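You operate a simulated robot arm through the tools that you are given. There is no shell and no other tool. Be economical: measure what you need, move in short steps, check, and stop when the job is done.

You are at the controls of a simulated two-armed robot. One attempt, no reset.

Task
Put the blue pad on the top of the service table away on the deck behind the left lid. Then put the red-handled jug in the sink basin. Then put the beaker in the sink basin. Then fetch the grey can and stand it on the lower middle shelf of the side shelving. Then take the dark red pump and leave it on the pink test print. Then put the grey holder from the steel tray of the tall cabinet in the blue bin. Do these in the order given. Set down upright: red-handled jug, beaker, grey can, dark red pump.

The check looks at the end state, three seconds after you hand in, the way a careful person would. Anything else that was tipped, shoved, dropped, spilled or broken makes it a failure. A push-on lid holds only when it is set on centred and level and pressed home; a screw cap is set on level and turned clockwise until tight.

Robot
Two 7-joint arms with two-finger grippers on one trunk, on a base that drives. Base frame: it is fixed to the floor where the robot stands at the start and does not move with it; the origin is under the middle of the robot, x ahead of it, y to its left, z up; the surface under the hand at the start is at about z = 833. Units: mm, degrees, N and s.
The left shoulder is at the start at [97, 216, 1177], the right one opposite. With the tool pointing down near the work surface each hand reaches from about 360 to 880 mm from the robot's upright axis, wherever it stands, measured 20 degrees to its own side. Places, roughly: beaker [750, -4000, 1000]; blue bin (35x44x21 cm) [-900, -3000, 900]; blue pad (7x5x4 cm) [800, -100, 800]; dark red pump (6x6x10 cm) [600, -1500, 800]; deck behind the left lid [-2000, -4700, 1000]; grey can (4x4x6 cm) [900, 100, 800]; grey holder [-1000, -2250, 1000]; lower middle shelf of the side shelving [-1100, 900, 700]; pink test print (13x9x1 cm) [500, -1800, 800]; red-handled jug [500, -4000, 1000]; sink basin [600, -4900, 800]. Payload 3.43 kg a hand.
Tool frame (each hand has its own): the origin (TCP) lies between the finger pads and is the grasp point; the fingertips stand 20 mm ahead of it; z points along the fingers, y is the line along which they close. Largest opening 124 mm; the body of the gripper starts 93 mm behind the TCP.
Orientation is told as [roll, pitch, yaw] about the base's x, y, z axes, in that order, counted from this pose: with the fingers straight down and closing along the base's y, the tool's x points along the base's -x, its y along +y and its z along -z.

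Tools
- The arms move only by the tool apply_moves. It takes "left_plan", "right_plan" or both (then of equal length, played together; a hand with none holds still); each is a list of rows, each a list of 7 numbers: the turn, a rotation vector about the tool's x, y, z in degrees, then the shift along the tool's x, y, z in mm, then the finger opening in mm, from 0 to 124. In form: [[rx, ry, rz, x, y, z, jaw], ...]. A call has 1 to 10 rows; each row shifts and turns the commanded pose from where the row before left it, along the tool's axes as they then stand. Each row takes 0.2 s and may step no farther than 50 mm and 8.6 degrees from the row before; otherwise, or with a gripper value out of range, the whole call is refused. Where a pose cannot be reached the arm comes as near as it can. A force on the tool above 40 N (or 10 N above the force at the start of the call, whichever is more), or a blocked arm, ends the call early, and 0.2 s more pass. The fingers move at their own pace (about 72 mm/s each) and stop on an object; they squeeze with about 43 N. The grip force told is the motor's: it shows also when the fingers shut on nothing. Time passes only in rows, and 0.2 s behind the last, so rows that do not move let the fingers close. It gives the time, the measured TCP pose, the force on the tool (base axes), the opening and the grip force at its end, in the units of the frame above (readings bear some noise), with the torque about the TCP (base axes, N m) and any sound that the robot's microphone picked up.
- Cameras (640 x 400 px; columns grow to the right, rows downward): "scene" is now at [217.9, 47.2, 1329.2]; the picture's right is [0.56, -0.83, 0.00], its down [-0.56, -0.38, -0.74] and it looks along [0.61, 0.41, -0.68] (base axes); focal length 214 px, centre (320, 200). "left" rides on the left gripper at [82, -14, -140] in its tool frame; the picture's right is [0.17, 0.99, 0.00], its down [-0.83, 0.14, -0.54] and it looks along [-0.53, 0.09, 0.84] (tool axes); focal length 243 px, centre (320, 200). "right" rides on the right gripper at [82, 14, -140] in its tool frame; the picture's right is [-0.17, 0.99, 0.00], its down [-0.83, -0.14, -0.54] and it looks along [-0.53, -0.09, 0.84] (tool axes); focal length 243 px, centre (320, 200). There is no depth. A picture from a camera that has moved, and an enlarged one, comes with that camera's place and axes in the base frame and with its lens.
- get_image(camera): a new picture of that camera. The clock stands still meanwhile.
- move_column(by): slides the trunk up (or, below 0, down) by that many mm; the arms and the scene camera ride with it, the base frame stays. It gives what a move gives, with no picture.
- drive_base(legs): drives the robot by 1 to 6 legs, each [ahead, left, turn to the left] in mm, mm and degrees, along the robot's own axes; the way and the turn of a leg run together, so that a leg with both is an arc; at most 1500 mm and 180 degrees a leg. The arms and the cameras ride along, it lands a little off, and it stops where it bumps. It gives what a move gives.
- head_to(pan, tilt): turns the head with the scene camera to pan (to the left, within 80 degrees either way) and tilt (down, from -29 to 69), counted from straight ahead of the robot. It gives what a move gives.
- inspect(camera, box): a new picture of the part [left, top, right, bottom] of that camera's present view, enlarged. The clock stands still meanwhile.
- finish_job(): hands the job in; it is judged then, once.

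Work in short steps. Places have to be worked out from the pictures, the camera data and where the tool is seen: move nearer, look again, correct. Check each grasp and each placing, and mend what went wrong. You have 186 turns and 158 pictures in all, those below and enlarged ones among them. Open the grippers and draw the arms clear of the work before you hand the job in, unless the task says otherwise; then end with one line.

The tools are called after ">>>" as a command line: name --argument value ..., lists and objects as JSON in quotes. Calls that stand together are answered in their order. apply_moves: Moves the arms, as the interface text tells. Its arguments: {"type":"object","properties":{"left_plan":{"type":"array","items":{"type":"array","items":{"type":"number"}}},"right_plan":{"type":"array","items":{"type":"array","items":{"type":"number"}}}},"required":[]} The other tools are called the same way: move_column (by) slides the trunk up or down; drive_base (legs) drives the base; head_to (pan, tilt) turns the head that bears the scene camera; get_image (camera) takes a picture; inspect (camera, box) takes an enlarged picture of a part of a camera's view; finish_job () hands the job in.

At the start:

```text
clock: 0.0
left_tool_pos: [548.9, 219.7, 1107.4]
left_ee_rot: [-0.1, 0.0, -0.1]
left_ft_force: [0.6, 0.3, 0.8]
left_ft_torque: [-0.01, 0.0, -0.02]
left_width: 124.0
left_gripper_force: 0.0
right_tool_pos: [557.1, -191.7, 1101.9]
right_ee_rot: [-0.1, -0.1, 0.0]
right_ft_force: [-0.3, 0.5, -0.7]
right_ft_torque: [0.0, -0.02, 0.0]
right_width: 123.8
right_gripper_force: 0.1
trunk travel left (down, up): [-329.0, 262.0]
robot x, y, heading: [-0.1, -2.7, 0.0]
head pan, tilt: [33.8, 42.5]
```

scene: 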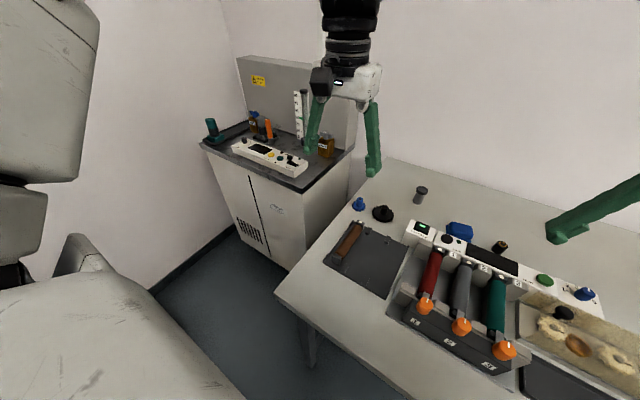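
right: 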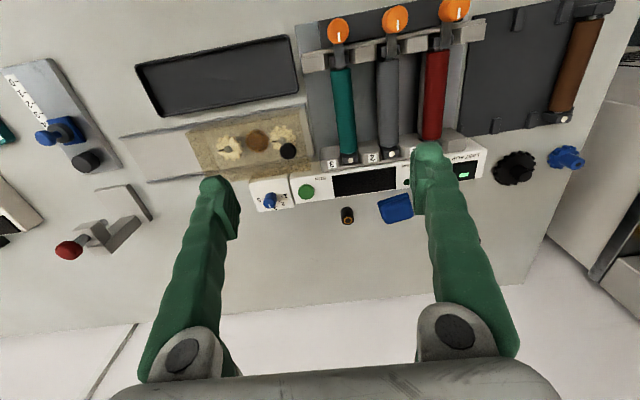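
left: 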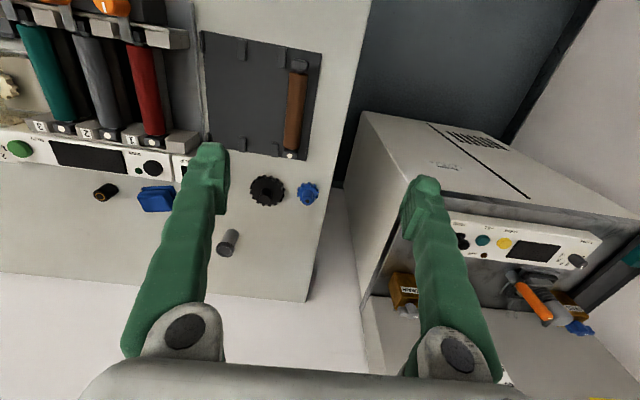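

The blue pad shows at about [765, -67, 850] and the grey can at about [854, 72, 860]. I take enlarged views to get the pad's place and its turn.

>>> head_to --pan -5 --tilt 40

>>> inspect --camera "scene" --box '[200, 100, 440, 250]'

>>> inspect --camera "right" --box '[280, 120, 520, 270]'

```text
clock: 1.1
left_tool_pos: [548.3, 220.0, 1107.9]
left_ee_rot: [0.0, 0.0, 0.0]
left_ft_force: [-0.1, 0.6, -0.3]
left_ft_torque: [0.02, 0.0, -0.03]
left_width: 123.9
left_gripper_force: 0.1
right_tool_pos: [558.4, -191.6, 1101.6]
right_ee_rot: [0.0, -0.1, 0.0]
right_ft_force: [-0.2, 0.2, 0.1]
right_ft_torque: [0.02, 0.02, -0.02]
right_width: 124.2
right_gripper_force: 0.1
trunk travel left (down, up): [-329.0, 262.0]
robot x, y, heading: [-3.3, 2.3, -0.1]
head pan, tilt: [-5.0, 40.0]
```

```text
2.67 times, centred on (320, 175) of scene
camera zoom: at [233.4, -6.4, 1332.9], right [-0.09, -1.0, 0.0], down [-0.64, 0.06, -0.77], along [0.76, -0.07, -0.64], focal length 572 px, centre (320, 267)
```

zoom: 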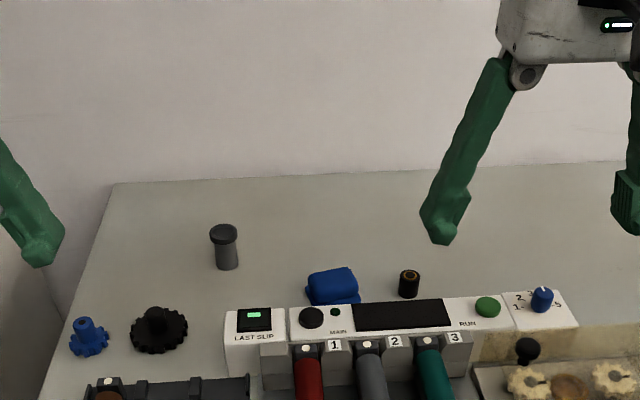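

```text
2.67 times, centred on (400, 195) of right
camera zoom: at [475.5, -177.8, 1242.2], right [0.17, 0.99, 0.0], down [0.83, -0.14, 0.54], along [0.53, -0.09, -0.84], focal length 647 px, centre (107, 213)
```

zoom: 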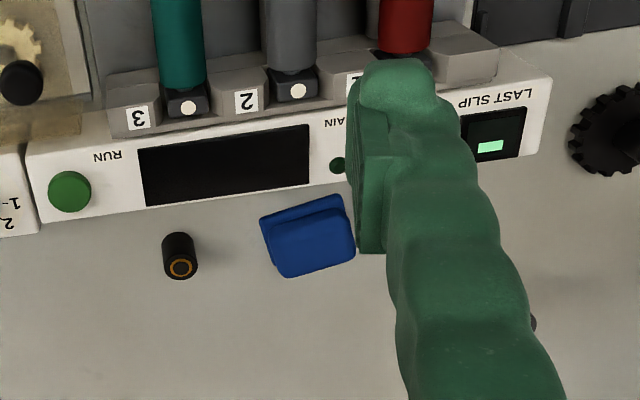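

Pad is close to square with the base at about [770, -75]. I bring the right hand above it and look again.

>>> apply_moves --right_plan '[[0, 0, 0, -35.3, 19.5, 25, 124], [0, 0, 0, -35.3, 19.5, 25, 124], [0, 0, 0, -35.3, 19.5, 25, 124], [0, 0, 0, -35.3, 19.5, 25, 110], [0, 0, 0, -35.3, 19.5, 25, 100], [0, 0, 0, -35.3, 19.5, 25, 100]]'

>>> get_image --camera "right"

>>> inspect --camera "scene" --box '[200, 100, 440, 250]'

```text
clock: 2.4
left_tool_pos: [549.8, 215.7, 1107.6]
left_ee_rot: [0.2, 0.1, -0.1]
left_ft_force: [-0.2, -0.7, -0.3]
left_ft_torque: [0.07, -0.01, 0.0]
left_width: 124.0
left_gripper_force: 0.1
right_tool_pos: [767.3, -98.1, 1016.1]
right_ee_rot: [18.2, 1.7, -5.5]
right_ft_force: [-0.8, -1.6, 0.2]
right_ft_torque: [0.08, 0.01, 0.01]
right_width: 99.9
right_gripper_force: 0.4
right hand out of reach, approached as far as the arm can: row 6
trunk travel left (down, up): [-329.0, 262.0]
robot x, y, heading: [0.5, -1.5, 0.1]
head pan, tilt: [-5.0, 40.0]
stopped in row 6 (right hand): the arm was blocked; the commanded pose is now the measured one
```

```text
152 pictures are left
camera right: at [686.8, -120.9, 1155.9], right [0.27, 0.92, 0.3], down [0.81, -0.38, 0.44], along [0.52, 0.13, -0.84], focal length 243 px, centre (320, 200)
```

right: 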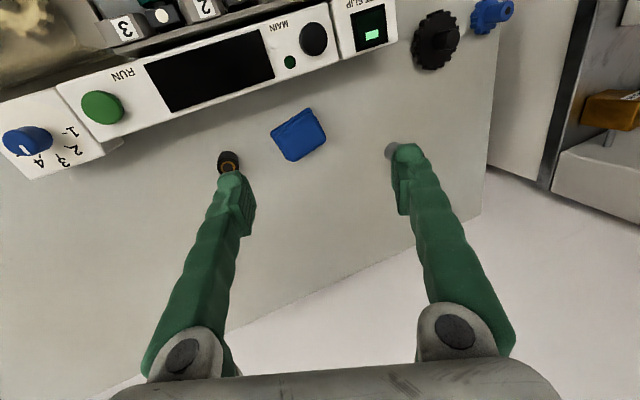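

```text
2.67 times, centred on (320, 175) of scene
camera zoom: at [234.0, -11.1, 1332.9], right [-0.09, -1.0, 0.0], down [-0.64, 0.06, -0.77], along [0.76, -0.07, -0.64], focal length 572 px, centre (320, 267)
```

zoom: 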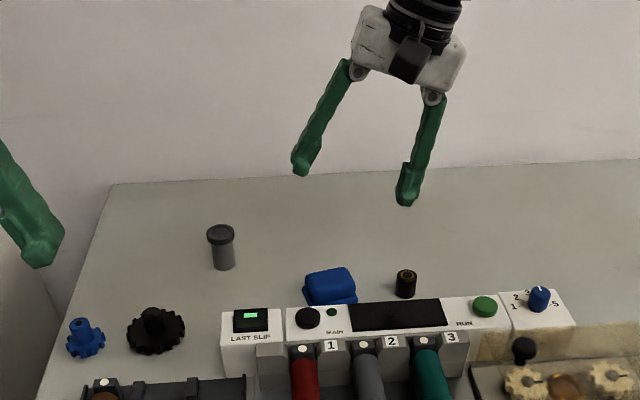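

The right hand is at its reach limit that far inboard. I step the robot 170 mm left so the pad lies more on the right arm's side, then level the tool.

>>> drive_base --legs '[[0, 170, 0]]'

>>> apply_moves --right_plan '[[6, -0.6, -1.8, 20, -35, 0, 100], [6, -0.6, -1.8, 10, -35, 0, 100], [6.2, -0.6, -1.9, 0, -35, 0, 100], [0, 0, 0, 0, 0, 0, 100]]'

```text
clock: 5.3
left_tool_pos: [547.7, 390.0, 1107.9]
left_ee_rot: [-0.1, -0.1, 0.2]
left_ft_force: [-0.6, -0.1, 0.2]
left_ft_torque: [0.01, 0.01, 0.02]
left_width: 124.2
left_gripper_force: 0.1
right_tool_pos: [765.5, 75.0, 1014.7]
right_ee_rot: [17.9, 1.7, -5.5]
right_ft_force: [0.2, -1.5, 0.1]
right_ft_torque: [-0.01, 0.01, -0.02]
right_width: 99.9
right_gripper_force: 0.0
trunk travel left (down, up): [-329.0, 262.0]
robot x, y, heading: [-3.2, 169.5, 0.3]
head pan, tilt: [-5.0, 40.0]
```

```text
clock: 6.3
left_tool_pos: [548.9, 389.8, 1107.7]
left_ee_rot: [0.0, -0.1, 0.2]
left_ft_force: [0.4, 1.0, 0.7]
left_ft_torque: [0.0, -0.04, 0.0]
left_width: 124.1
left_gripper_force: 0.1
right_tool_pos: [729.2, -25.7, 994.2]
right_ee_rot: [-0.4, -1.0, -0.2]
right_ft_force: [-0.6, -0.1, -0.2]
right_ft_torque: [0.0, 0.03, 0.01]
right_width: 99.6
right_gripper_force: 0.0
trunk travel left (down, up): [-329.0, 262.0]
robot x, y, heading: [1.9, 166.8, 0.1]
head pan, tilt: [-5.0, 40.0]
```

Level now. I go above the pad at z≈940 and look.

>>> apply_moves --right_plan '[[0, 0.5, 0, -21, -25, 18, 100], [0, 0.5, 0, -20, -24, 18, 100], [0, 0, 0, 0, 0, 18, 100]]'

>>> get_image --camera "right"

```text
clock: 7.1
left_tool_pos: [547.1, 388.9, 1109.3]
left_ee_rot: [0.1, 0.0, 0.2]
left_ft_force: [-0.4, -1.1, -0.7]
left_ft_torque: [0.01, 0.03, -0.01]
left_width: 124.2
left_gripper_force: 0.1
right_tool_pos: [770.2, -74.2, 942.9]
right_ee_rot: [-0.4, 0.0, -0.3]
right_ft_force: [0.1, 0.1, -0.1]
right_ft_torque: [-0.01, 0.02, 0.01]
right_width: 99.9
right_gripper_force: 0.1
trunk travel left (down, up): [-329.0, 262.0]
robot x, y, heading: [4.1, 168.8, 0.0]
head pan, tilt: [-5.0, 40.0]
```

```text
150 pictures are left
camera right: at [688.8, -60.1, 1082.2], right [0.17, 0.98, -0.01], down [0.83, -0.14, 0.54], along [0.53, -0.1, -0.84], focal length 243 px, centre (320, 200)
```

right: 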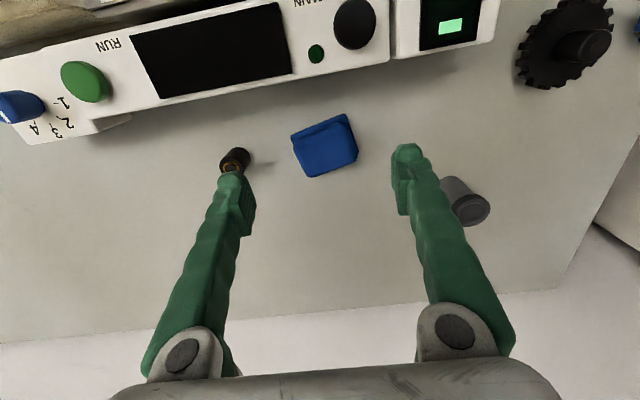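

Pad at about [772, -72], centred between the fingers with the black plug clear. I go down and close.

>>> apply_moves --right_plan '[[0, 0, 0, -1, 1, 43, 100], [0, 0, 0, 0, 0, 42, 100], [0, 0, 0, 0, 0, 0, 55], [0, 0, 0, 0, 0, 0, 40], [0, 0, 0, 0, 0, 0, 40], [0, 0, 0, 0, 0, 0, 40]]'

>>> get_image --camera "right"

```text
clock: 8.5
left_tool_pos: [549.1, 391.3, 1107.4]
left_ee_rot: [0.1, 0.0, 0.2]
left_ft_force: [0.0, -0.1, -0.2]
left_ft_torque: [-0.03, 0.01, -0.01]
left_width: 124.1
left_gripper_force: 0.1
right_tool_pos: [771.5, -71.8, 857.1]
right_ee_rot: [-0.3, 0.0, -0.5]
right_ft_force: [1.4, -0.3, 0.0]
right_ft_torque: [0.02, 0.0, 0.03]
right_width: 62.5
right_gripper_force: 42.9
trunk travel left (down, up): [-329.0, 262.0]
robot x, y, heading: [2.4, 169.5, 0.3]
head pan, tilt: [-5.0, 40.0]
```

```text
149 pictures are left
camera right: at [690.6, -57.2, 996.4], right [0.17, 0.99, -0.01], down [0.83, -0.14, 0.54], along [0.53, -0.1, -0.84], focal length 243 px, centre (320, 200)
```

right: 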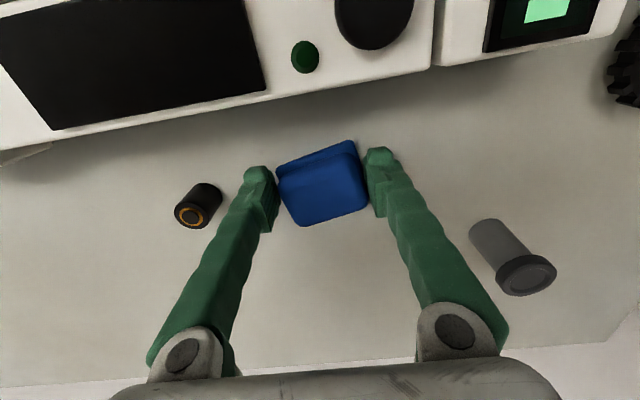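

Pad gripped at 62.5 mm. Lift straight up, then draw back.

>>> apply_moves --right_plan '[[0, 0, 0, 0, 0, -45, 40], [0, 0, 0, 0, 0, -48, 40], [0, 0, 0, 0, 0, -48, 40], [0, 0, 0, 30, 0, -38, 40], [0, 0, 0, 40, 0, -28, 40], [0, 0, 0, 48, 0, -10, 40], [0, 0, 0, 48, 0, 0, 40], [0, 0, 0, 48, 0, 0, 40], [0, 0, 0, 48, 0, 0, 40], [0, 0, 0, 40, 0, 0, 40]]'

>>> head_to --pan -75 --tilt 15

>>> get_image --camera "scene"

```text
clock: 10.7
left_tool_pos: [546.0, 389.6, 1110.2]
left_ee_rot: [0.0, 0.0, 0.2]
left_ft_force: [-0.1, 0.2, 0.1]
left_ft_torque: [-0.01, -0.03, 0.03]
left_width: 124.0
left_gripper_force: 0.0
right_tool_pos: [465.7, -72.2, 1080.7]
right_ee_rot: [-0.2, -0.1, -0.4]
right_ft_force: [-0.5, -0.3, -0.6]
right_ft_torque: [-0.01, -0.02, 0.04]
right_width: 61.8
right_gripper_force: 42.7
right hand out of reach, approached as far as the arm can: row 3, 10
trunk travel left (down, up): [-329.0, 262.0]
robot x, y, heading: [-1.0, 168.1, 0.1]
head pan, tilt: [-5.0, 40.0]
```

```text
clock: 12.1
left_tool_pos: [548.7, 390.0, 1108.2]
left_ee_rot: [-0.1, 0.0, 0.2]
left_ft_force: [-0.3, -0.7, 0.1]
left_ft_torque: [0.0, 0.01, 0.02]
left_width: 124.1
left_gripper_force: 0.1
right_tool_pos: [468.3, -71.1, 1080.1]
right_ee_rot: [-0.3, 0.0, -0.4]
right_ft_force: [-0.2, 0.5, 0.0]
right_ft_torque: [0.02, 0.03, -0.02]
right_width: 61.5
right_gripper_force: 43.2
trunk travel left (down, up): [-329.0, 262.0]
robot x, y, heading: [0.6, 166.2, 0.1]
head pan, tilt: [-75.0, 15.0]
```

```text
148 pictures are left
camera scene: at [173.1, 79.8, 1372.5], right [-0.96, -0.26, 0.0], down [-0.07, 0.25, -0.97], along [0.25, -0.93, -0.26], focal length 214 px, centre (320, 200)
```

scene: 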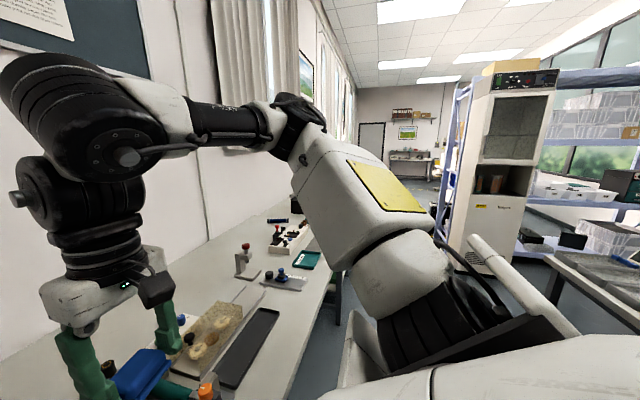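

Room runs along -y with benches on the x>450 side and a tall cabinet near [-1000, -2250]. I back off from the table, turn right to face down the aisle, and look.

>>> drive_base --legs '[[-200, 0, 0], [0, 0, -90]]'

>>> head_to --pan 0 --tilt 20

>>> get_image --camera "scene"

```text
clock: 19.1
left_tool_pos: [31.1, -377.9, 1107.9]
left_ee_rot: [0.1, 0.0, -89.0]
left_ft_force: [-0.6, -0.6, -0.5]
left_ft_torque: [0.0, 0.03, -0.02]
left_width: 124.0
left_gripper_force: 0.0
right_tool_pos: [-432.1, -303.5, 1080.9]
right_ee_rot: [-0.3, 0.0, -89.6]
right_ft_force: [-0.9, 0.0, -1.1]
right_ft_torque: [0.0, -0.03, 0.0]
right_width: 58.6
right_gripper_force: 43.1
trunk travel left (down, up): [-329.0, 262.0]
robot x, y, heading: [-198.3, 165.1, -88.9]
head pan, tilt: [-75.0, 15.0]
```

```text
clock: 20.6
left_tool_pos: [30.6, -376.9, 1107.6]
left_ee_rot: [0.0, 0.0, -89.0]
left_ft_force: [-0.3, -0.2, 0.2]
left_ft_torque: [0.01, 0.0, 0.01]
left_width: 124.0
left_gripper_force: 0.0
right_tool_pos: [-430.8, -302.8, 1081.3]
right_ee_rot: [-0.3, 0.0, -89.6]
right_ft_force: [-0.1, -0.1, -0.9]
right_ft_torque: [-0.02, 0.0, -0.02]
right_width: 58.5
right_gripper_force: 42.9
trunk travel left (down, up): [-329.0, 262.0]
robot x, y, heading: [-200.7, 170.1, -88.7]
head pan, tilt: [0.0, 20.0]
```

```text
147 pictures are left
camera scene: at [-195.1, -74.1, 1364.4], right [-1.0, -0.02, 0.0], down [-0.01, 0.34, -0.94], along [0.02, -0.94, -0.34], focal length 214 px, centre (320, 200)
```

scene: 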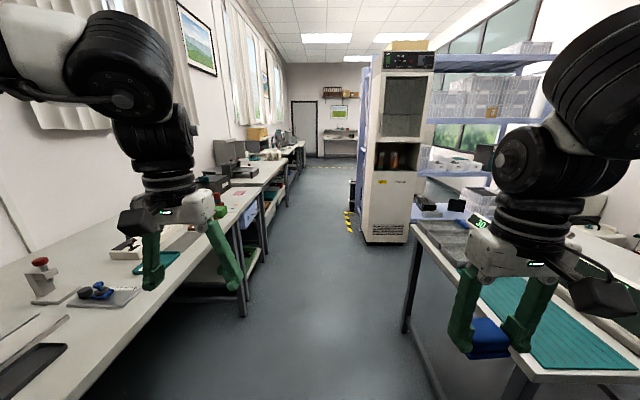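

Aisle is about x -640 to 430, clear ahead. I centre slightly and drive down it.

>>> drive_base --legs '[[0, 90, -1.3], [1500, 0, 0], [1300, 0, 0]]'

>>> head_to --pan -40 --tilt 20

>>> get_image --camera "scene"

>>> head_to --pan 20 --tilt 20

>>> get_image --camera "scene"

```text
clock: 39.0
left_tool_pos: [116.4, -3187.7, 1107.4]
left_ee_rot: [0.0, 0.0, -90.1]
left_ft_force: [0.0, -0.1, 0.2]
left_ft_torque: [0.0, -0.04, 0.01]
left_width: 124.1
left_gripper_force: 0.0
right_tool_pos: [-346.2, -3104.9, 1079.9]
right_ee_rot: [-0.3, 0.0, -90.6]
right_ft_force: [-0.4, -0.4, 0.2]
right_ft_torque: [0.03, -0.01, 0.0]
right_width: 58.3
right_gripper_force: 43.0
trunk travel left (down, up): [-329.0, 262.0]
robot x, y, heading: [-102.7, -2640.2, -90.3]
head pan, tilt: [0.0, 20.0]
```

```text
clock: 40.1
left_tool_pos: [115.8, -3186.6, 1108.3]
left_ee_rot: [0.0, 0.0, -90.2]
left_ft_force: [-0.3, 0.2, -0.4]
left_ft_torque: [0.06, 0.01, -0.02]
left_width: 124.1
left_gripper_force: 0.1
right_tool_pos: [-344.6, -3106.2, 1081.0]
right_ee_rot: [-0.3, 0.1, -90.6]
right_ft_force: [0.3, -0.3, -1.1]
right_ft_torque: [-0.03, 0.0, -0.03]
right_width: 58.1
right_gripper_force: 43.3
trunk travel left (down, up): [-329.0, 262.0]
robot x, y, heading: [-101.3, -2638.9, -89.9]
head pan, tilt: [-40.0, 20.0]
```

```text
146 pictures are left
camera scene: at [-164.3, -2858.7, 1364.3], right [-0.77, 0.64, 0.0], down [0.22, 0.26, -0.94], along [-0.6, -0.72, -0.34], focal length 214 px, centre (320, 200)
```

scene: 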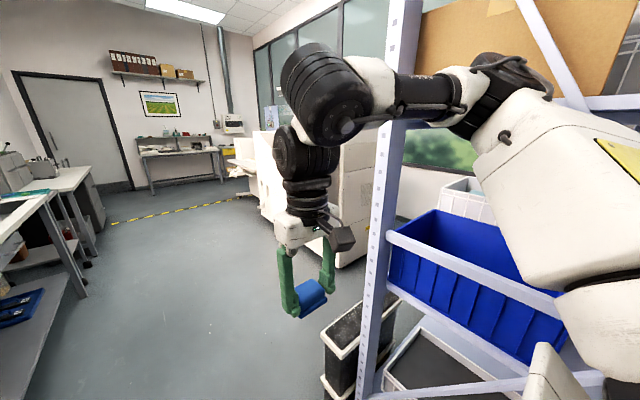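

```text
clock: 41.4
left_tool_pos: [115.4, -3188.2, 1108.4]
left_ee_rot: [0.0, 0.0, -90.1]
left_ft_force: [-1.6, -0.5, -0.1]
left_ft_torque: [0.01, -0.01, -0.01]
left_width: 123.9
left_gripper_force: 0.2
right_tool_pos: [-345.8, -3105.5, 1080.9]
right_ee_rot: [-0.3, 0.0, -90.6]
right_ft_force: [0.5, 0.3, -0.3]
right_ft_torque: [0.02, 0.01, -0.03]
right_width: 58.1
right_gripper_force: 42.9
trunk travel left (down, up): [-329.0, 262.0]
robot x, y, heading: [-101.1, -2640.1, -90.2]
head pan, tilt: [20.0, 20.0]
```

```text
145 pictures are left
camera scene: at [-72.7, -2875.0, 1364.3], right [-0.94, -0.34, 0.0], down [-0.12, 0.32, -0.94], along [0.32, -0.88, -0.34], focal length 214 px, centre (320, 200)
```

scene: 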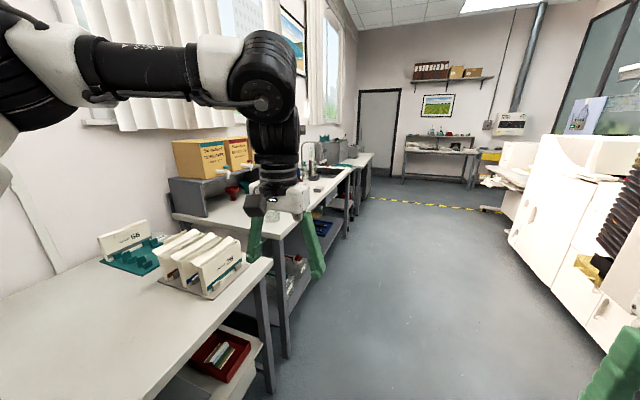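

There is a large white machine facing +x at x≈-1480. I drive further down and look at it.

>>> drive_base --legs '[[1500, 0, 0], [450, 0, 0]]'

>>> head_to --pan -78 --tilt 15

>>> get_image --camera "scene"

>>> head_to --pan 60 --tilt 25

>>> get_image --camera "scene"

```text
clock: 53.3
left_tool_pos: [144.9, -5093.5, 1108.5]
left_ee_rot: [-0.1, 0.0, -89.0]
left_ft_force: [0.1, -0.3, 0.1]
left_ft_torque: [-0.01, -0.01, -0.01]
left_width: 124.0
left_gripper_force: 0.2
right_tool_pos: [-317.6, -5020.0, 1081.2]
right_ee_rot: [-0.3, 0.0, -89.5]
right_ft_force: [0.4, 0.2, -0.6]
right_ft_torque: [-0.01, -0.02, -0.01]
right_width: 58.0
right_gripper_force: 43.2
trunk travel left (down, up): [-329.0, 262.0]
robot x, y, heading: [-84.4, -4549.7, -89.1]
head pan, tilt: [20.0, 20.0]
```

```text
clock: 55.0
left_tool_pos: [145.6, -5093.1, 1107.1]
left_ee_rot: [0.0, 0.0, -89.0]
left_ft_force: [-0.4, 0.7, 0.1]
left_ft_torque: [0.01, 0.01, 0.01]
left_width: 123.8
left_gripper_force: 0.3
right_tool_pos: [-318.2, -5020.3, 1080.0]
right_ee_rot: [-0.3, 0.0, -89.5]
right_ft_force: [0.7, -0.4, -0.1]
right_ft_torque: [0.02, 0.0, 0.01]
right_width: 58.5
right_gripper_force: 42.6
trunk travel left (down, up): [-329.0, 262.0]
robot x, y, heading: [-87.0, -4549.9, -89.1]
head pan, tilt: [-78.0, 15.0]
```

```text
144 pictures are left
camera scene: at [-174.0, -4719.0, 1372.5], right [-0.23, 0.97, 0.0], down [0.25, 0.06, -0.97], along [-0.94, -0.22, -0.26], focal length 214 px, centre (320, 200)
```

scene: 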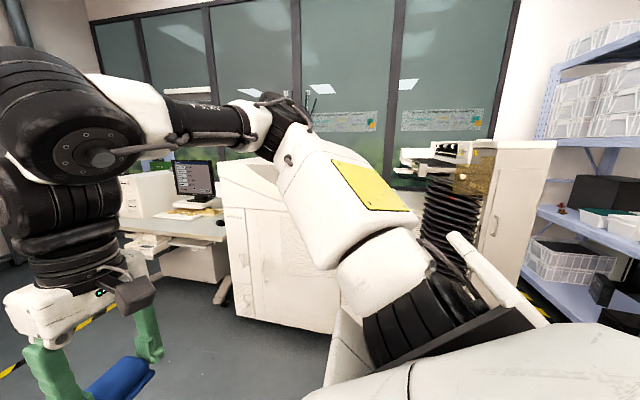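

```text
clock: 57.2
left_tool_pos: [145.0, -5095.0, 1107.0]
left_ee_rot: [0.0, -0.1, -89.0]
left_ft_force: [-0.4, 0.3, -0.5]
left_ft_torque: [0.0, 0.02, -0.01]
left_width: 124.1
left_gripper_force: 0.1
right_tool_pos: [-316.8, -5020.3, 1080.1]
right_ee_rot: [-0.4, 0.0, -89.5]
right_ft_force: [-1.4, -0.2, 0.0]
right_ft_torque: [0.02, 0.0, -0.02]
right_width: 58.1
right_gripper_force: 43.8
trunk travel left (down, up): [-329.0, 262.0]
robot x, y, heading: [-82.2, -4546.5, -89.0]
head pan, tilt: [60.0, 25.0]
```

```text
143 pictures are left
camera scene: at [-2.5, -4742.5, 1356.3], right [-0.48, -0.87, 0.0], down [-0.37, 0.2, -0.91], along [0.79, -0.44, -0.42], focal length 214 px, centre (320, 200)
```

scene: 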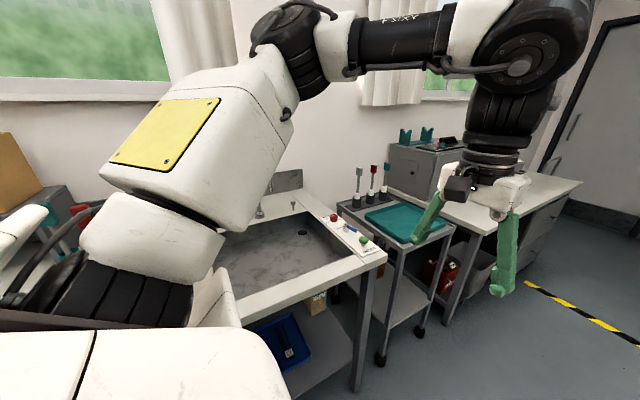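

Turning right to face the machine and looking at it from the front.

>>> drive_base --legs '[[0, 0, -91], [300, 0, 0]]'

>>> head_to --pan 0 --tilt 20

>>> get_image --camera "scene"

```text
clock: 64.9
left_tool_pos: [-924.4, -4783.2, 1107.4]
left_ee_rot: [0.0, 0.0, -178.9]
left_ft_force: [1.2, 0.6, -0.5]
left_ft_torque: [0.05, -0.02, -0.01]
left_width: 123.9
left_gripper_force: 0.1
right_tool_pos: [-850.8, -4320.0, 1080.2]
right_ee_rot: [-0.3, 0.0, -179.5]
right_ft_force: [0.5, 0.1, -1.4]
right_ft_torque: [-0.05, 0.01, 0.03]
right_width: 58.3
right_gripper_force: 42.9
trunk travel left (down, up): [-329.0, 262.0]
robot x, y, heading: [-379.8, -4550.9, -178.9]
head pan, tilt: [60.0, 25.0]
```

```text
clock: 66.2
left_tool_pos: [-924.2, -4783.9, 1108.0]
left_ee_rot: [0.0, 0.0, -178.9]
left_ft_force: [0.6, 0.1, -1.1]
left_ft_torque: [0.01, 0.02, -0.02]
left_width: 123.9
left_gripper_force: 0.1
right_tool_pos: [-850.7, -4320.5, 1080.8]
right_ee_rot: [-0.3, 0.1, -179.6]
right_ft_force: [0.3, 0.1, -0.2]
right_ft_torque: [-0.02, -0.03, 0.02]
right_width: 58.4
right_gripper_force: 43.2
trunk travel left (down, up): [-329.0, 262.0]
robot x, y, heading: [-376.9, -4556.4, -178.8]
head pan, tilt: [0.0, 20.0]
```

```text
142 pictures are left
camera scene: at [-624.0, -4557.7, 1364.3], right [-0.02, 1.0, 0.0], down [0.34, 0.01, -0.94], along [-0.94, -0.02, -0.34], focal length 214 px, centre (320, 200)
```

scene: 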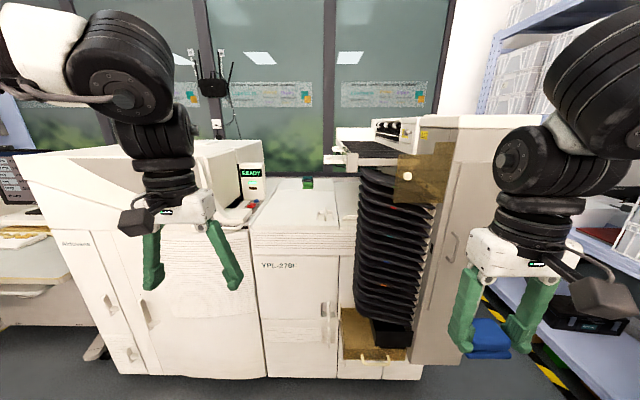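

A large printing machine with lids. I zoom on its top to find the left lid and the deck.

>>> inspect --camera "scene" --box '[220, 130, 440, 270]'

>>> inspect --camera "scene" --box '[20, 120, 280, 280]'

```text
2.86 times, centred on (330, 200) of scene
camera zoom: at [-624.0, -4557.7, 1364.3], right [-0.02, 1.0, 0.0], down [0.34, 0.01, -0.94], along [-0.94, -0.02, -0.34], focal length 613 px, centre (291, 200)
```

zoom: 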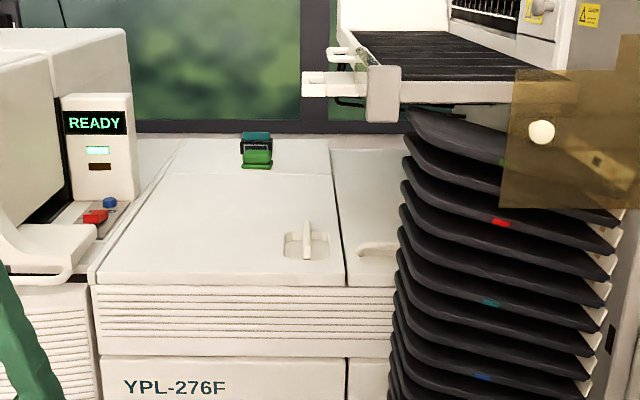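

```text
2.46 times, centred on (150, 200) of scene
camera zoom: at [-624.0, -4557.7, 1364.3], right [-0.02, 1.0, 0.0], down [0.34, 0.01, -0.94], along [-0.94, -0.02, -0.34], focal length 528 px, centre (738, 200)
```

zoom: 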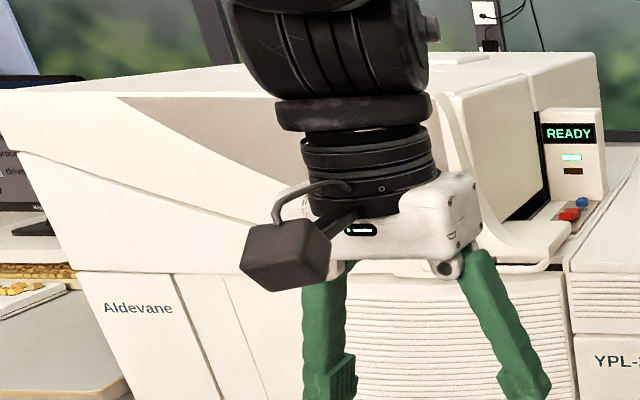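

The left lid is the middle lid with the small handle. The deck is the strip behind it, where a similar green pad sits. I raise the trunk, shift left to line up, and go nearer for a second view.

>>> move_column --by 220

>>> drive_base --legs '[[0, 320, -1.1], [350, 0, 0]]'

>>> head_to --pan -15 --tilt 35

>>> get_image --camera "scene"

```text
clock: 68.5
left_tool_pos: [-925.4, -4784.3, 1326.8]
left_ee_rot: [0.0, 0.1, -179.0]
left_ft_force: [-0.9, 0.2, 0.1]
left_ft_torque: [-0.03, -0.03, -0.02]
left_width: 123.8
left_gripper_force: 0.1
right_tool_pos: [-850.7, -4320.4, 1299.5]
right_ee_rot: [-0.4, 0.0, -179.5]
right_ft_force: [0.6, 0.5, 0.5]
right_ft_torque: [0.01, -0.03, -0.01]
right_width: 58.3
right_gripper_force: 43.0
trunk travel left (down, up): [-549.0, 42.0]
robot x, y, heading: [-382.4, -4551.6, -178.8]
head pan, tilt: [0.0, 20.0]
```

```text
clock: 75.7
left_tool_pos: [-1280.4, -5096.4, 1328.3]
left_ee_rot: [0.0, -0.1, 179.8]
left_ft_force: [-0.4, 0.2, -0.2]
left_ft_torque: [-0.01, 0.03, 0.02]
left_width: 123.9
left_gripper_force: 0.1
right_tool_pos: [-1196.9, -4634.2, 1301.9]
right_ee_rot: [-0.3, -0.1, 179.3]
right_ft_force: [-0.1, 0.6, 1.2]
right_ft_torque: [-0.01, 0.0, -0.02]
right_width: 58.2
right_gripper_force: 42.7
trunk travel left (down, up): [-549.0, 42.0]
robot x, y, heading: [-731.8, -4877.2, 179.4]
head pan, tilt: [0.0, 20.0]
```

```text
clock: 76.5
left_tool_pos: [-1282.4, -5096.6, 1328.3]
left_ee_rot: [-0.1, 0.0, 179.8]
left_ft_force: [-0.1, 0.3, 0.0]
left_ft_torque: [-0.01, -0.03, -0.02]
left_width: 124.1
left_gripper_force: 0.1
right_tool_pos: [-1199.1, -4635.2, 1300.8]
right_ee_rot: [-0.3, -0.1, 179.3]
right_ft_force: [0.5, 0.3, 0.0]
right_ft_torque: [0.0, -0.01, 0.02]
right_width: 58.3
right_gripper_force: 43.4
trunk travel left (down, up): [-549.0, 42.0]
robot x, y, heading: [-737.9, -4881.6, 180.0]
head pan, tilt: [-15.0, 35.0]
```

```text
139 pictures are left
camera scene: at [-876.6, -4855.1, 1579.2], right [0.26, 0.97, 0.0], down [0.55, -0.15, -0.82], along [-0.79, 0.21, -0.57], focal length 214 px, centre (320, 200)
```

scene: 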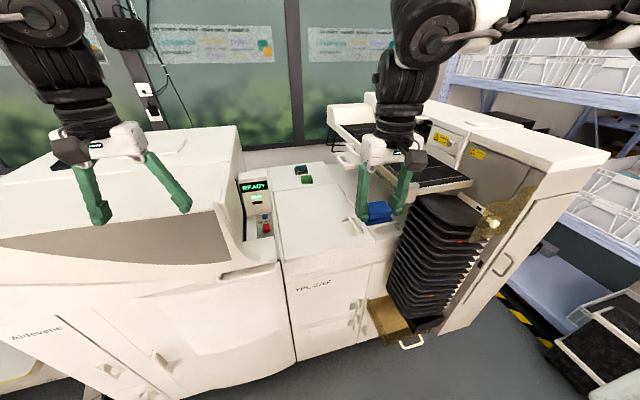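

I zoom to triangulate the green pad and the deck.

>>> inspect --camera "scene" --box '[230, 130, 410, 270]'

```text
2.86 times, centred on (320, 200) of scene
camera zoom: at [-876.6, -4855.1, 1579.2], right [0.26, 0.97, 0.0], down [0.55, -0.15, -0.82], along [-0.79, 0.21, -0.57], focal length 613 px, centre (320, 200)
```

zoom: 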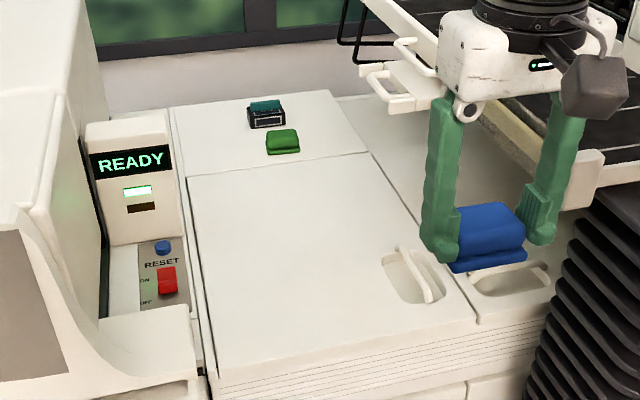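

Triangulation puts the deck at z≈988, x -2120..-1830, y -4855..-4505, with the green pad at [-1865, -4660]. I'll place the blue pad at about [-1890, -4770]. I draw the left hand up and back, then drive in closer.

>>> apply_moves --left_plan '[[0, 0, 0, 40, 0, -20, 60], [0, 0, 0, 40, 0, -20, 30], [0, 0, 0, 40, 0, -20, 30]]'

>>> drive_base --legs '[[0, 150, 0], [270, 0, 0]]'

>>> get_image --camera "scene"

```text
clock: 77.3
left_tool_pos: [-1161.8, -5097.7, 1389.1]
left_ee_rot: [0.0, 0.0, 179.9]
left_ft_force: [0.5, -0.6, 0.1]
left_ft_torque: [0.01, 0.03, 0.0]
left_width: 29.8
left_gripper_force: 0.2
right_tool_pos: [-1197.7, -4636.2, 1301.5]
right_ee_rot: [-0.3, -0.1, 179.3]
right_ft_force: [0.0, -0.1, 0.0]
right_ft_torque: [-0.05, 0.02, 0.0]
right_width: 58.3
right_gripper_force: 43.2
trunk travel left (down, up): [-549.0, 42.0]
robot x, y, heading: [-732.1, -4880.7, 179.5]
head pan, tilt: [-15.0, 35.0]
```

```text
clock: 81.8
left_tool_pos: [-1429.3, -5248.2, 1389.1]
left_ee_rot: [0.0, -0.1, -179.9]
left_ft_force: [-0.1, 0.4, 0.1]
left_ft_torque: [0.0, 0.01, 0.02]
left_width: 29.7
left_gripper_force: 0.1
right_tool_pos: [-1468.0, -4786.9, 1301.8]
right_ee_rot: [-0.3, -0.1, 179.6]
right_ft_force: [1.2, -0.2, 0.2]
right_ft_torque: [-0.02, 0.02, 0.01]
right_width: 58.1
right_gripper_force: 43.7
trunk travel left (down, up): [-549.0, 42.0]
robot x, y, heading: [-999.2, -5023.4, -179.9]
head pan, tilt: [-15.0, 35.0]
```

```text
137 pictures are left
camera scene: at [-1143.9, -5004.2, 1579.5], right [0.26, 0.97, 0.0], down [0.55, -0.15, -0.82], along [-0.79, 0.21, -0.57], focal length 214 px, centre (320, 200)
```

scene: 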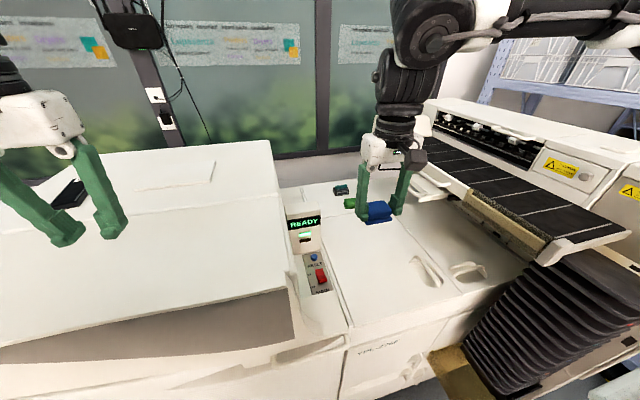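

I edge 60 mm nearer, then extend the right hand over the deck while still high.

>>> drive_base --legs '[[60, 0, 0]]'

>>> apply_moves --right_plan '[[0, 0, 0, -44, -3, 10, 40], [0, 0, 0, -44, -3, 20, 40], [0, 0, 0, -44, -3, 20, 40], [0, 0, 0, -44, -3, 20, 40], [0, 0, 0, -44, -3, 20, 40], [0, 0, 0, -44, -3, 20, 40], [0, 0, 0, -44, -3, 20, 40], [0, 0, 0, -30, -2, 30, 40], [0, 0, 0, -24, 0, 30, 40]]'

>>> get_image --camera "right"

```text
clock: 82.8
left_tool_pos: [-1485.9, -5249.7, 1391.5]
left_ee_rot: [0.0, -0.4, -180.0]
left_ft_force: [1.3, -0.4, 0.7]
left_ft_torque: [-0.02, 0.07, -0.03]
left_width: 30.3
left_gripper_force: 0.1
right_tool_pos: [-1523.5, -4787.3, 1304.5]
right_ee_rot: [-0.3, -0.4, 179.7]
right_ft_force: [0.3, 1.1, -0.2]
right_ft_torque: [0.01, 0.1, -0.03]
right_width: 58.2
right_gripper_force: 42.7
trunk travel left (down, up): [-549.0, 42.0]
robot x, y, heading: [-1060.8, -5026.4, -179.9]
head pan, tilt: [-15.0, 35.0]
```

```text
clock: 84.8
left_tool_pos: [-1492.2, -5249.5, 1388.7]
left_ee_rot: [-0.2, 0.0, -179.8]
left_ft_force: [-0.4, -0.1, 0.1]
left_ft_torque: [0.03, 0.02, -0.01]
left_width: 29.9
left_gripper_force: 0.1
right_tool_pos: [-1782.8, -4806.0, 1158.8]
right_ee_rot: [-0.4, -0.1, 179.8]
right_ft_force: [-0.1, 0.1, 0.6]
right_ft_torque: [0.02, -0.02, 0.03]
right_width: 58.2
right_gripper_force: 43.0
right hand out of reach, approached as far as the arm can: row 6, 7, 8, 9
trunk travel left (down, up): [-549.0, 42.0]
robot x, y, heading: [-1058.7, -5027.4, -180.0]
head pan, tilt: [-15.0, 35.0]
```

```text
136 pictures are left
camera right: at [-1699.8, -4821.5, 1299.7], right [-0.17, -0.99, -0.01], down [-0.83, 0.14, 0.54], along [-0.53, 0.1, -0.84], focal length 243 px, centre (320, 200)
```

right: 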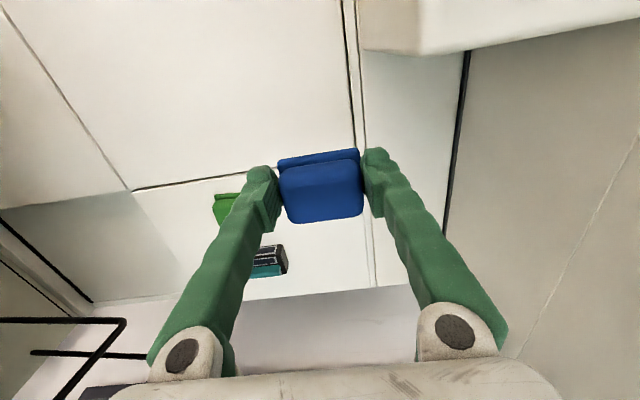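

The arm fell short at this height. Reach grows lower down, so I descend over the lid and then stretch forward again.

>>> apply_moves --right_plan '[[0, 0, 0, 0, 0, 30, 40], [0, 0, 0, 0, 0, 30, 40], [0, 0, 0, 0, 0, 0, 40]]'

```text
clock: 85.6
left_tool_pos: [-1490.3, -5249.1, 1389.2]
left_ee_rot: [0.0, -0.1, -179.9]
left_ft_force: [0.1, -0.3, 0.0]
left_ft_torque: [-0.05, 0.03, 0.02]
left_width: 30.0
left_gripper_force: 0.1
right_tool_pos: [-1781.4, -4801.8, 1101.3]
right_ee_rot: [-0.3, -0.1, 179.5]
right_ft_force: [-0.5, 0.1, -0.2]
right_ft_torque: [-0.03, 0.02, -0.02]
right_width: 58.2
right_gripper_force: 42.7
trunk travel left (down, up): [-549.0, 42.0]
robot x, y, heading: [-1058.2, -5030.6, -179.7]
head pan, tilt: [-15.0, 35.0]
```

Now forward and right.

>>> apply_moves --right_plan '[[0, 0, 0, -35, -20, 15, 40], [0, 0, 0, -35, -15, 15, 40], [0, 0, 0, 0, 0, 0, 40]]'

```text
clock: 86.4
left_tool_pos: [-1490.9, -5248.5, 1388.3]
left_ee_rot: [0.1, -0.2, -179.8]
left_ft_force: [-0.7, -0.4, 0.1]
left_ft_torque: [0.03, -0.01, 0.02]
left_width: 30.1
left_gripper_force: 0.0
right_tool_pos: [-1788.4, -4800.1, 1097.7]
right_ee_rot: [-0.3, -0.1, 179.6]
right_ft_force: [-0.2, -0.6, -0.3]
right_ft_torque: [0.05, 0.04, -0.01]
right_width: 58.0
right_gripper_force: 42.4
right hand out of reach, approached as far as the arm can: row 1, 2
trunk travel left (down, up): [-549.0, 42.0]
robot x, y, heading: [-1064.1, -5027.3, -179.9]
head pan, tilt: [-15.0, 35.0]
```

Reach limit again (about 760 mm from the axis). Before edging closer I look down at the gap between my base and the machine.

>>> head_to --pan 0 --tilt 69

>>> get_image --camera "scene"

```text
clock: 87.4
left_tool_pos: [-1491.1, -5249.3, 1388.6]
left_ee_rot: [0.0, -0.1, -179.9]
left_ft_force: [0.0, -0.2, 0.2]
left_ft_torque: [-0.03, -0.05, 0.0]
left_width: 30.1
left_gripper_force: 0.1
right_tool_pos: [-1787.3, -4799.6, 1097.0]
right_ee_rot: [-0.3, -0.1, 179.6]
right_ft_force: [-0.2, 0.4, -0.4]
right_ft_torque: [-0.01, -0.01, 0.0]
right_width: 57.9
right_gripper_force: 43.1
trunk travel left (down, up): [-549.0, 42.0]
robot x, y, heading: [-1060.7, -5027.9, -179.8]
head pan, tilt: [0.0, 68.8]
```

```text
135 pictures are left
camera scene: at [-1176.4, -5027.1, 1535.5], right [0.0, 1.0, 0.0], down [0.93, 0.0, -0.36], along [-0.36, 0.0, -0.93], focal length 214 px, centre (320, 200)
```

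scene: 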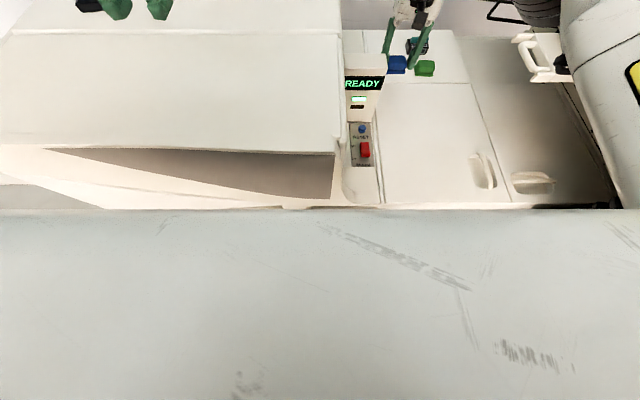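

I edge ahead 60 mm carefully, then try to extend further.

>>> drive_base --legs '[[60, 0, 0]]'

>>> apply_moves --right_plan '[[0, 0, 0, 0, -20, 35, 40], [0, 0, 0, -20, -15, 25, 40], [0, 0, 0, -20, 0, 0, 40], [0, 0, 0, -20, 0, 0, 40], [0, 0, 0, 0, 0, 0, 40]]'

```text
clock: 88.2
left_tool_pos: [-1495.4, -5247.5, 1389.5]
left_ee_rot: [-0.1, -0.1, -179.8]
left_ft_force: [0.5, -0.3, 1.3]
left_ft_torque: [0.03, 0.0, -0.04]
left_width: 30.1
left_gripper_force: 0.0
right_tool_pos: [-1794.2, -4798.8, 1097.6]
right_ee_rot: [-0.3, -0.1, 179.6]
right_ft_force: [-0.2, -0.5, -0.4]
right_ft_torque: [0.0, -0.03, 0.01]
right_width: 58.2
right_gripper_force: 43.3
trunk travel left (down, up): [-549.0, 42.0]
robot x, y, heading: [-1062.8, -5025.9, -179.5]
head pan, tilt: [0.0, 68.8]
stopped in leg 1: the robot was blocked; the commanded pose is now the measured one
```

```text
clock: 89.4
left_tool_pos: [-1495.4, -5249.5, 1388.6]
left_ee_rot: [0.0, -0.1, -179.9]
left_ft_force: [-1.0, -0.4, -0.1]
left_ft_torque: [-0.01, 0.03, -0.03]
left_width: 30.0
left_gripper_force: 0.1
right_tool_pos: [-1796.2, -4780.7, 1047.3]
right_ee_rot: [-0.2, -0.2, 179.6]
right_ft_force: [-0.1, -0.2, 0.0]
right_ft_torque: [0.01, -0.04, 0.02]
right_width: 58.4
right_gripper_force: 42.4
right hand out of reach, approached as far as the arm can: row 2, 3, 4
trunk travel left (down, up): [-549.0, 42.0]
robot x, y, heading: [-1068.5, -5029.0, -179.7]
head pan, tilt: [0.0, 68.8]
```

The base is against the machine, so I tilt the tool about 24° so the fingers point forward, bringing the pad further ahead.

>>> apply_moves --right_plan '[[0, -8, 0, 0, 0, 0, 40], [0, -8, 0, 0, 0, 0, 40], [0, -8, 0, 0, 0, 0, 40], [0, 0, 0, -41, 0, 18, 40], [0, 0, 0, -41, 0, 18, 40], [0, 0, 0, 0, 0, 0, 40]]'

>>> get_image --camera "right"

```text
clock: 90.8
left_tool_pos: [-1496.3, -5247.9, 1389.1]
left_ee_rot: [0.0, -0.1, -180.0]
left_ft_force: [0.3, 0.2, -0.2]
left_ft_torque: [-0.06, -0.01, -0.02]
left_width: 30.3
left_gripper_force: 0.0
right_tool_pos: [-1879.4, -4779.4, 1029.7]
right_ee_rot: [0.0, -20.9, 179.7]
right_ft_force: [-0.2, -0.8, -0.4]
right_ft_torque: [0.08, 0.01, -0.03]
right_width: 58.3
right_gripper_force: 43.0
right hand out of reach, approached as far as the arm can: row 1
trunk travel left (down, up): [-549.0, 42.0]
robot x, y, heading: [-1065.7, -5029.1, -180.0]
head pan, tilt: [0.0, 68.8]
```

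```text
134 pictures are left
camera right: at [-1752.3, -4795.6, 1131.3], right [-0.16, -0.98, 0.06], down [-0.58, 0.14, 0.8], along [-0.8, 0.1, -0.6], focal length 243 px, centre (320, 200)
```

right: 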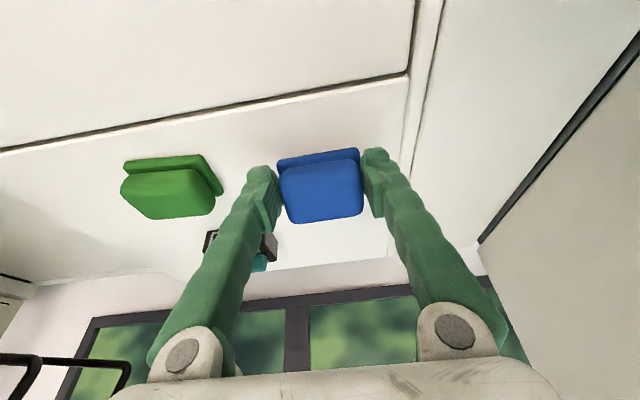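

The pad is over the deck at x≈-1879, beside the green one. I lower it till it touches.

>>> apply_moves --right_plan '[[0, 0, 0, 2.5, 0, 6.5, 40], [0, 0, 0, 1.5, 0, 3.7, 40], [0, 0, 0, 0, 0, 0, 40]]'

>>> get_image --camera "right"

```text
clock: 91.6
left_tool_pos: [-1495.2, -5247.6, 1390.1]
left_ee_rot: [0.1, 0.0, -179.9]
left_ft_force: [0.1, 0.6, 0.0]
left_ft_torque: [-0.01, -0.03, -0.01]
left_width: 30.2
left_gripper_force: 0.1
right_tool_pos: [-1879.4, -4777.8, 1020.5]
right_ee_rot: [-0.3, -20.9, 179.3]
right_ft_force: [-0.7, -0.1, -0.6]
right_ft_torque: [0.03, -0.02, -0.01]
right_width: 58.1
right_gripper_force: 42.8
trunk travel left (down, up): [-549.0, 42.0]
robot x, y, heading: [-1065.8, -5027.8, -180.0]
head pan, tilt: [0.0, 68.8]
```

```text
133 pictures are left
camera right: at [-1753.3, -4793.6, 1122.2], right [-0.17, -0.98, 0.06], down [-0.58, 0.14, 0.8], along [-0.8, 0.1, -0.6], focal length 243 px, centre (320, 200)
```

right: 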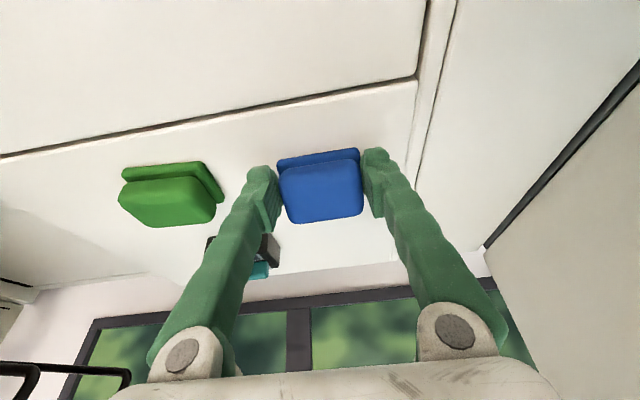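

No contact yet; continue lowering in small steps.

>>> apply_moves --right_plan '[[0, 0, 0, 1.4, 0, 3.8, 40], [0, 0, 0, 1.4, 0, 3.8, 40], [0, 0, 0, 1.4, 0, 3.8, 40], [0, 0, 0, 0, 0, 0, 40]]'

```text
clock: 92.6
left_tool_pos: [-1489.6, -5249.0, 1392.4]
left_ee_rot: [-0.1, -0.4, -179.9]
left_ft_force: [-0.4, -0.6, 0.0]
left_ft_torque: [0.02, 0.02, 0.02]
left_width: 30.1
left_gripper_force: 0.1
right_tool_pos: [-1879.5, -4776.5, 1018.0]
right_ee_rot: [-0.3, -21.8, 179.3]
right_ft_force: [-0.7, 2.2, 40.2]
right_ft_torque: [-0.66, 0.01, 0.0]
right_width: 58.0
right_gripper_force: 43.0
trunk travel left (down, up): [-549.0, 42.0]
robot x, y, heading: [-1065.4, -5028.7, -180.0]
head pan, tilt: [0.0, 68.8]
```

Contact (40 N). I relieve it slightly, open the fingers gently, and look.

>>> apply_moves --right_plan '[[0, 0, 0, -2, 0, -5.5, 40], [0, 0, 0, 0, 0, 0, 72], [0, 0, 0, 0, 0, 0, 84], [0, 0, 0, 0, 0, 0, 84]]'

>>> get_image --camera "right"

```text
clock: 93.6
left_tool_pos: [-1496.2, -5247.8, 1388.8]
left_ee_rot: [-0.1, -0.2, -179.9]
left_ft_force: [-0.2, 0.5, 0.0]
left_ft_torque: [0.0, -0.06, 0.02]
left_width: 30.1
left_gripper_force: 0.0
right_tool_pos: [-1879.6, -4778.0, 1013.0]
right_ee_rot: [-0.2, -20.8, 179.4]
right_ft_force: [-0.1, 0.5, 0.1]
right_ft_torque: [0.02, -0.03, 0.02]
right_width: 84.0
right_gripper_force: 0.0
trunk travel left (down, up): [-549.0, 42.0]
robot x, y, heading: [-1066.4, -5025.1, -179.8]
head pan, tilt: [0.0, 68.8]
```

```text
132 pictures are left
camera right: at [-1753.2, -4794.5, 1115.1], right [-0.17, -0.98, 0.06], down [-0.58, 0.14, 0.8], along [-0.8, 0.1, -0.6], focal length 243 px, centre (320, 200)
```

right: 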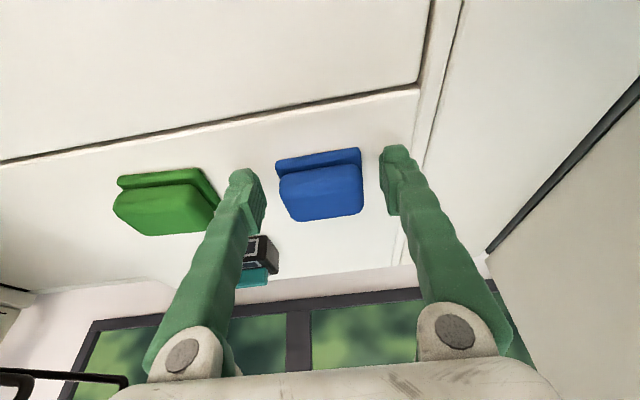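

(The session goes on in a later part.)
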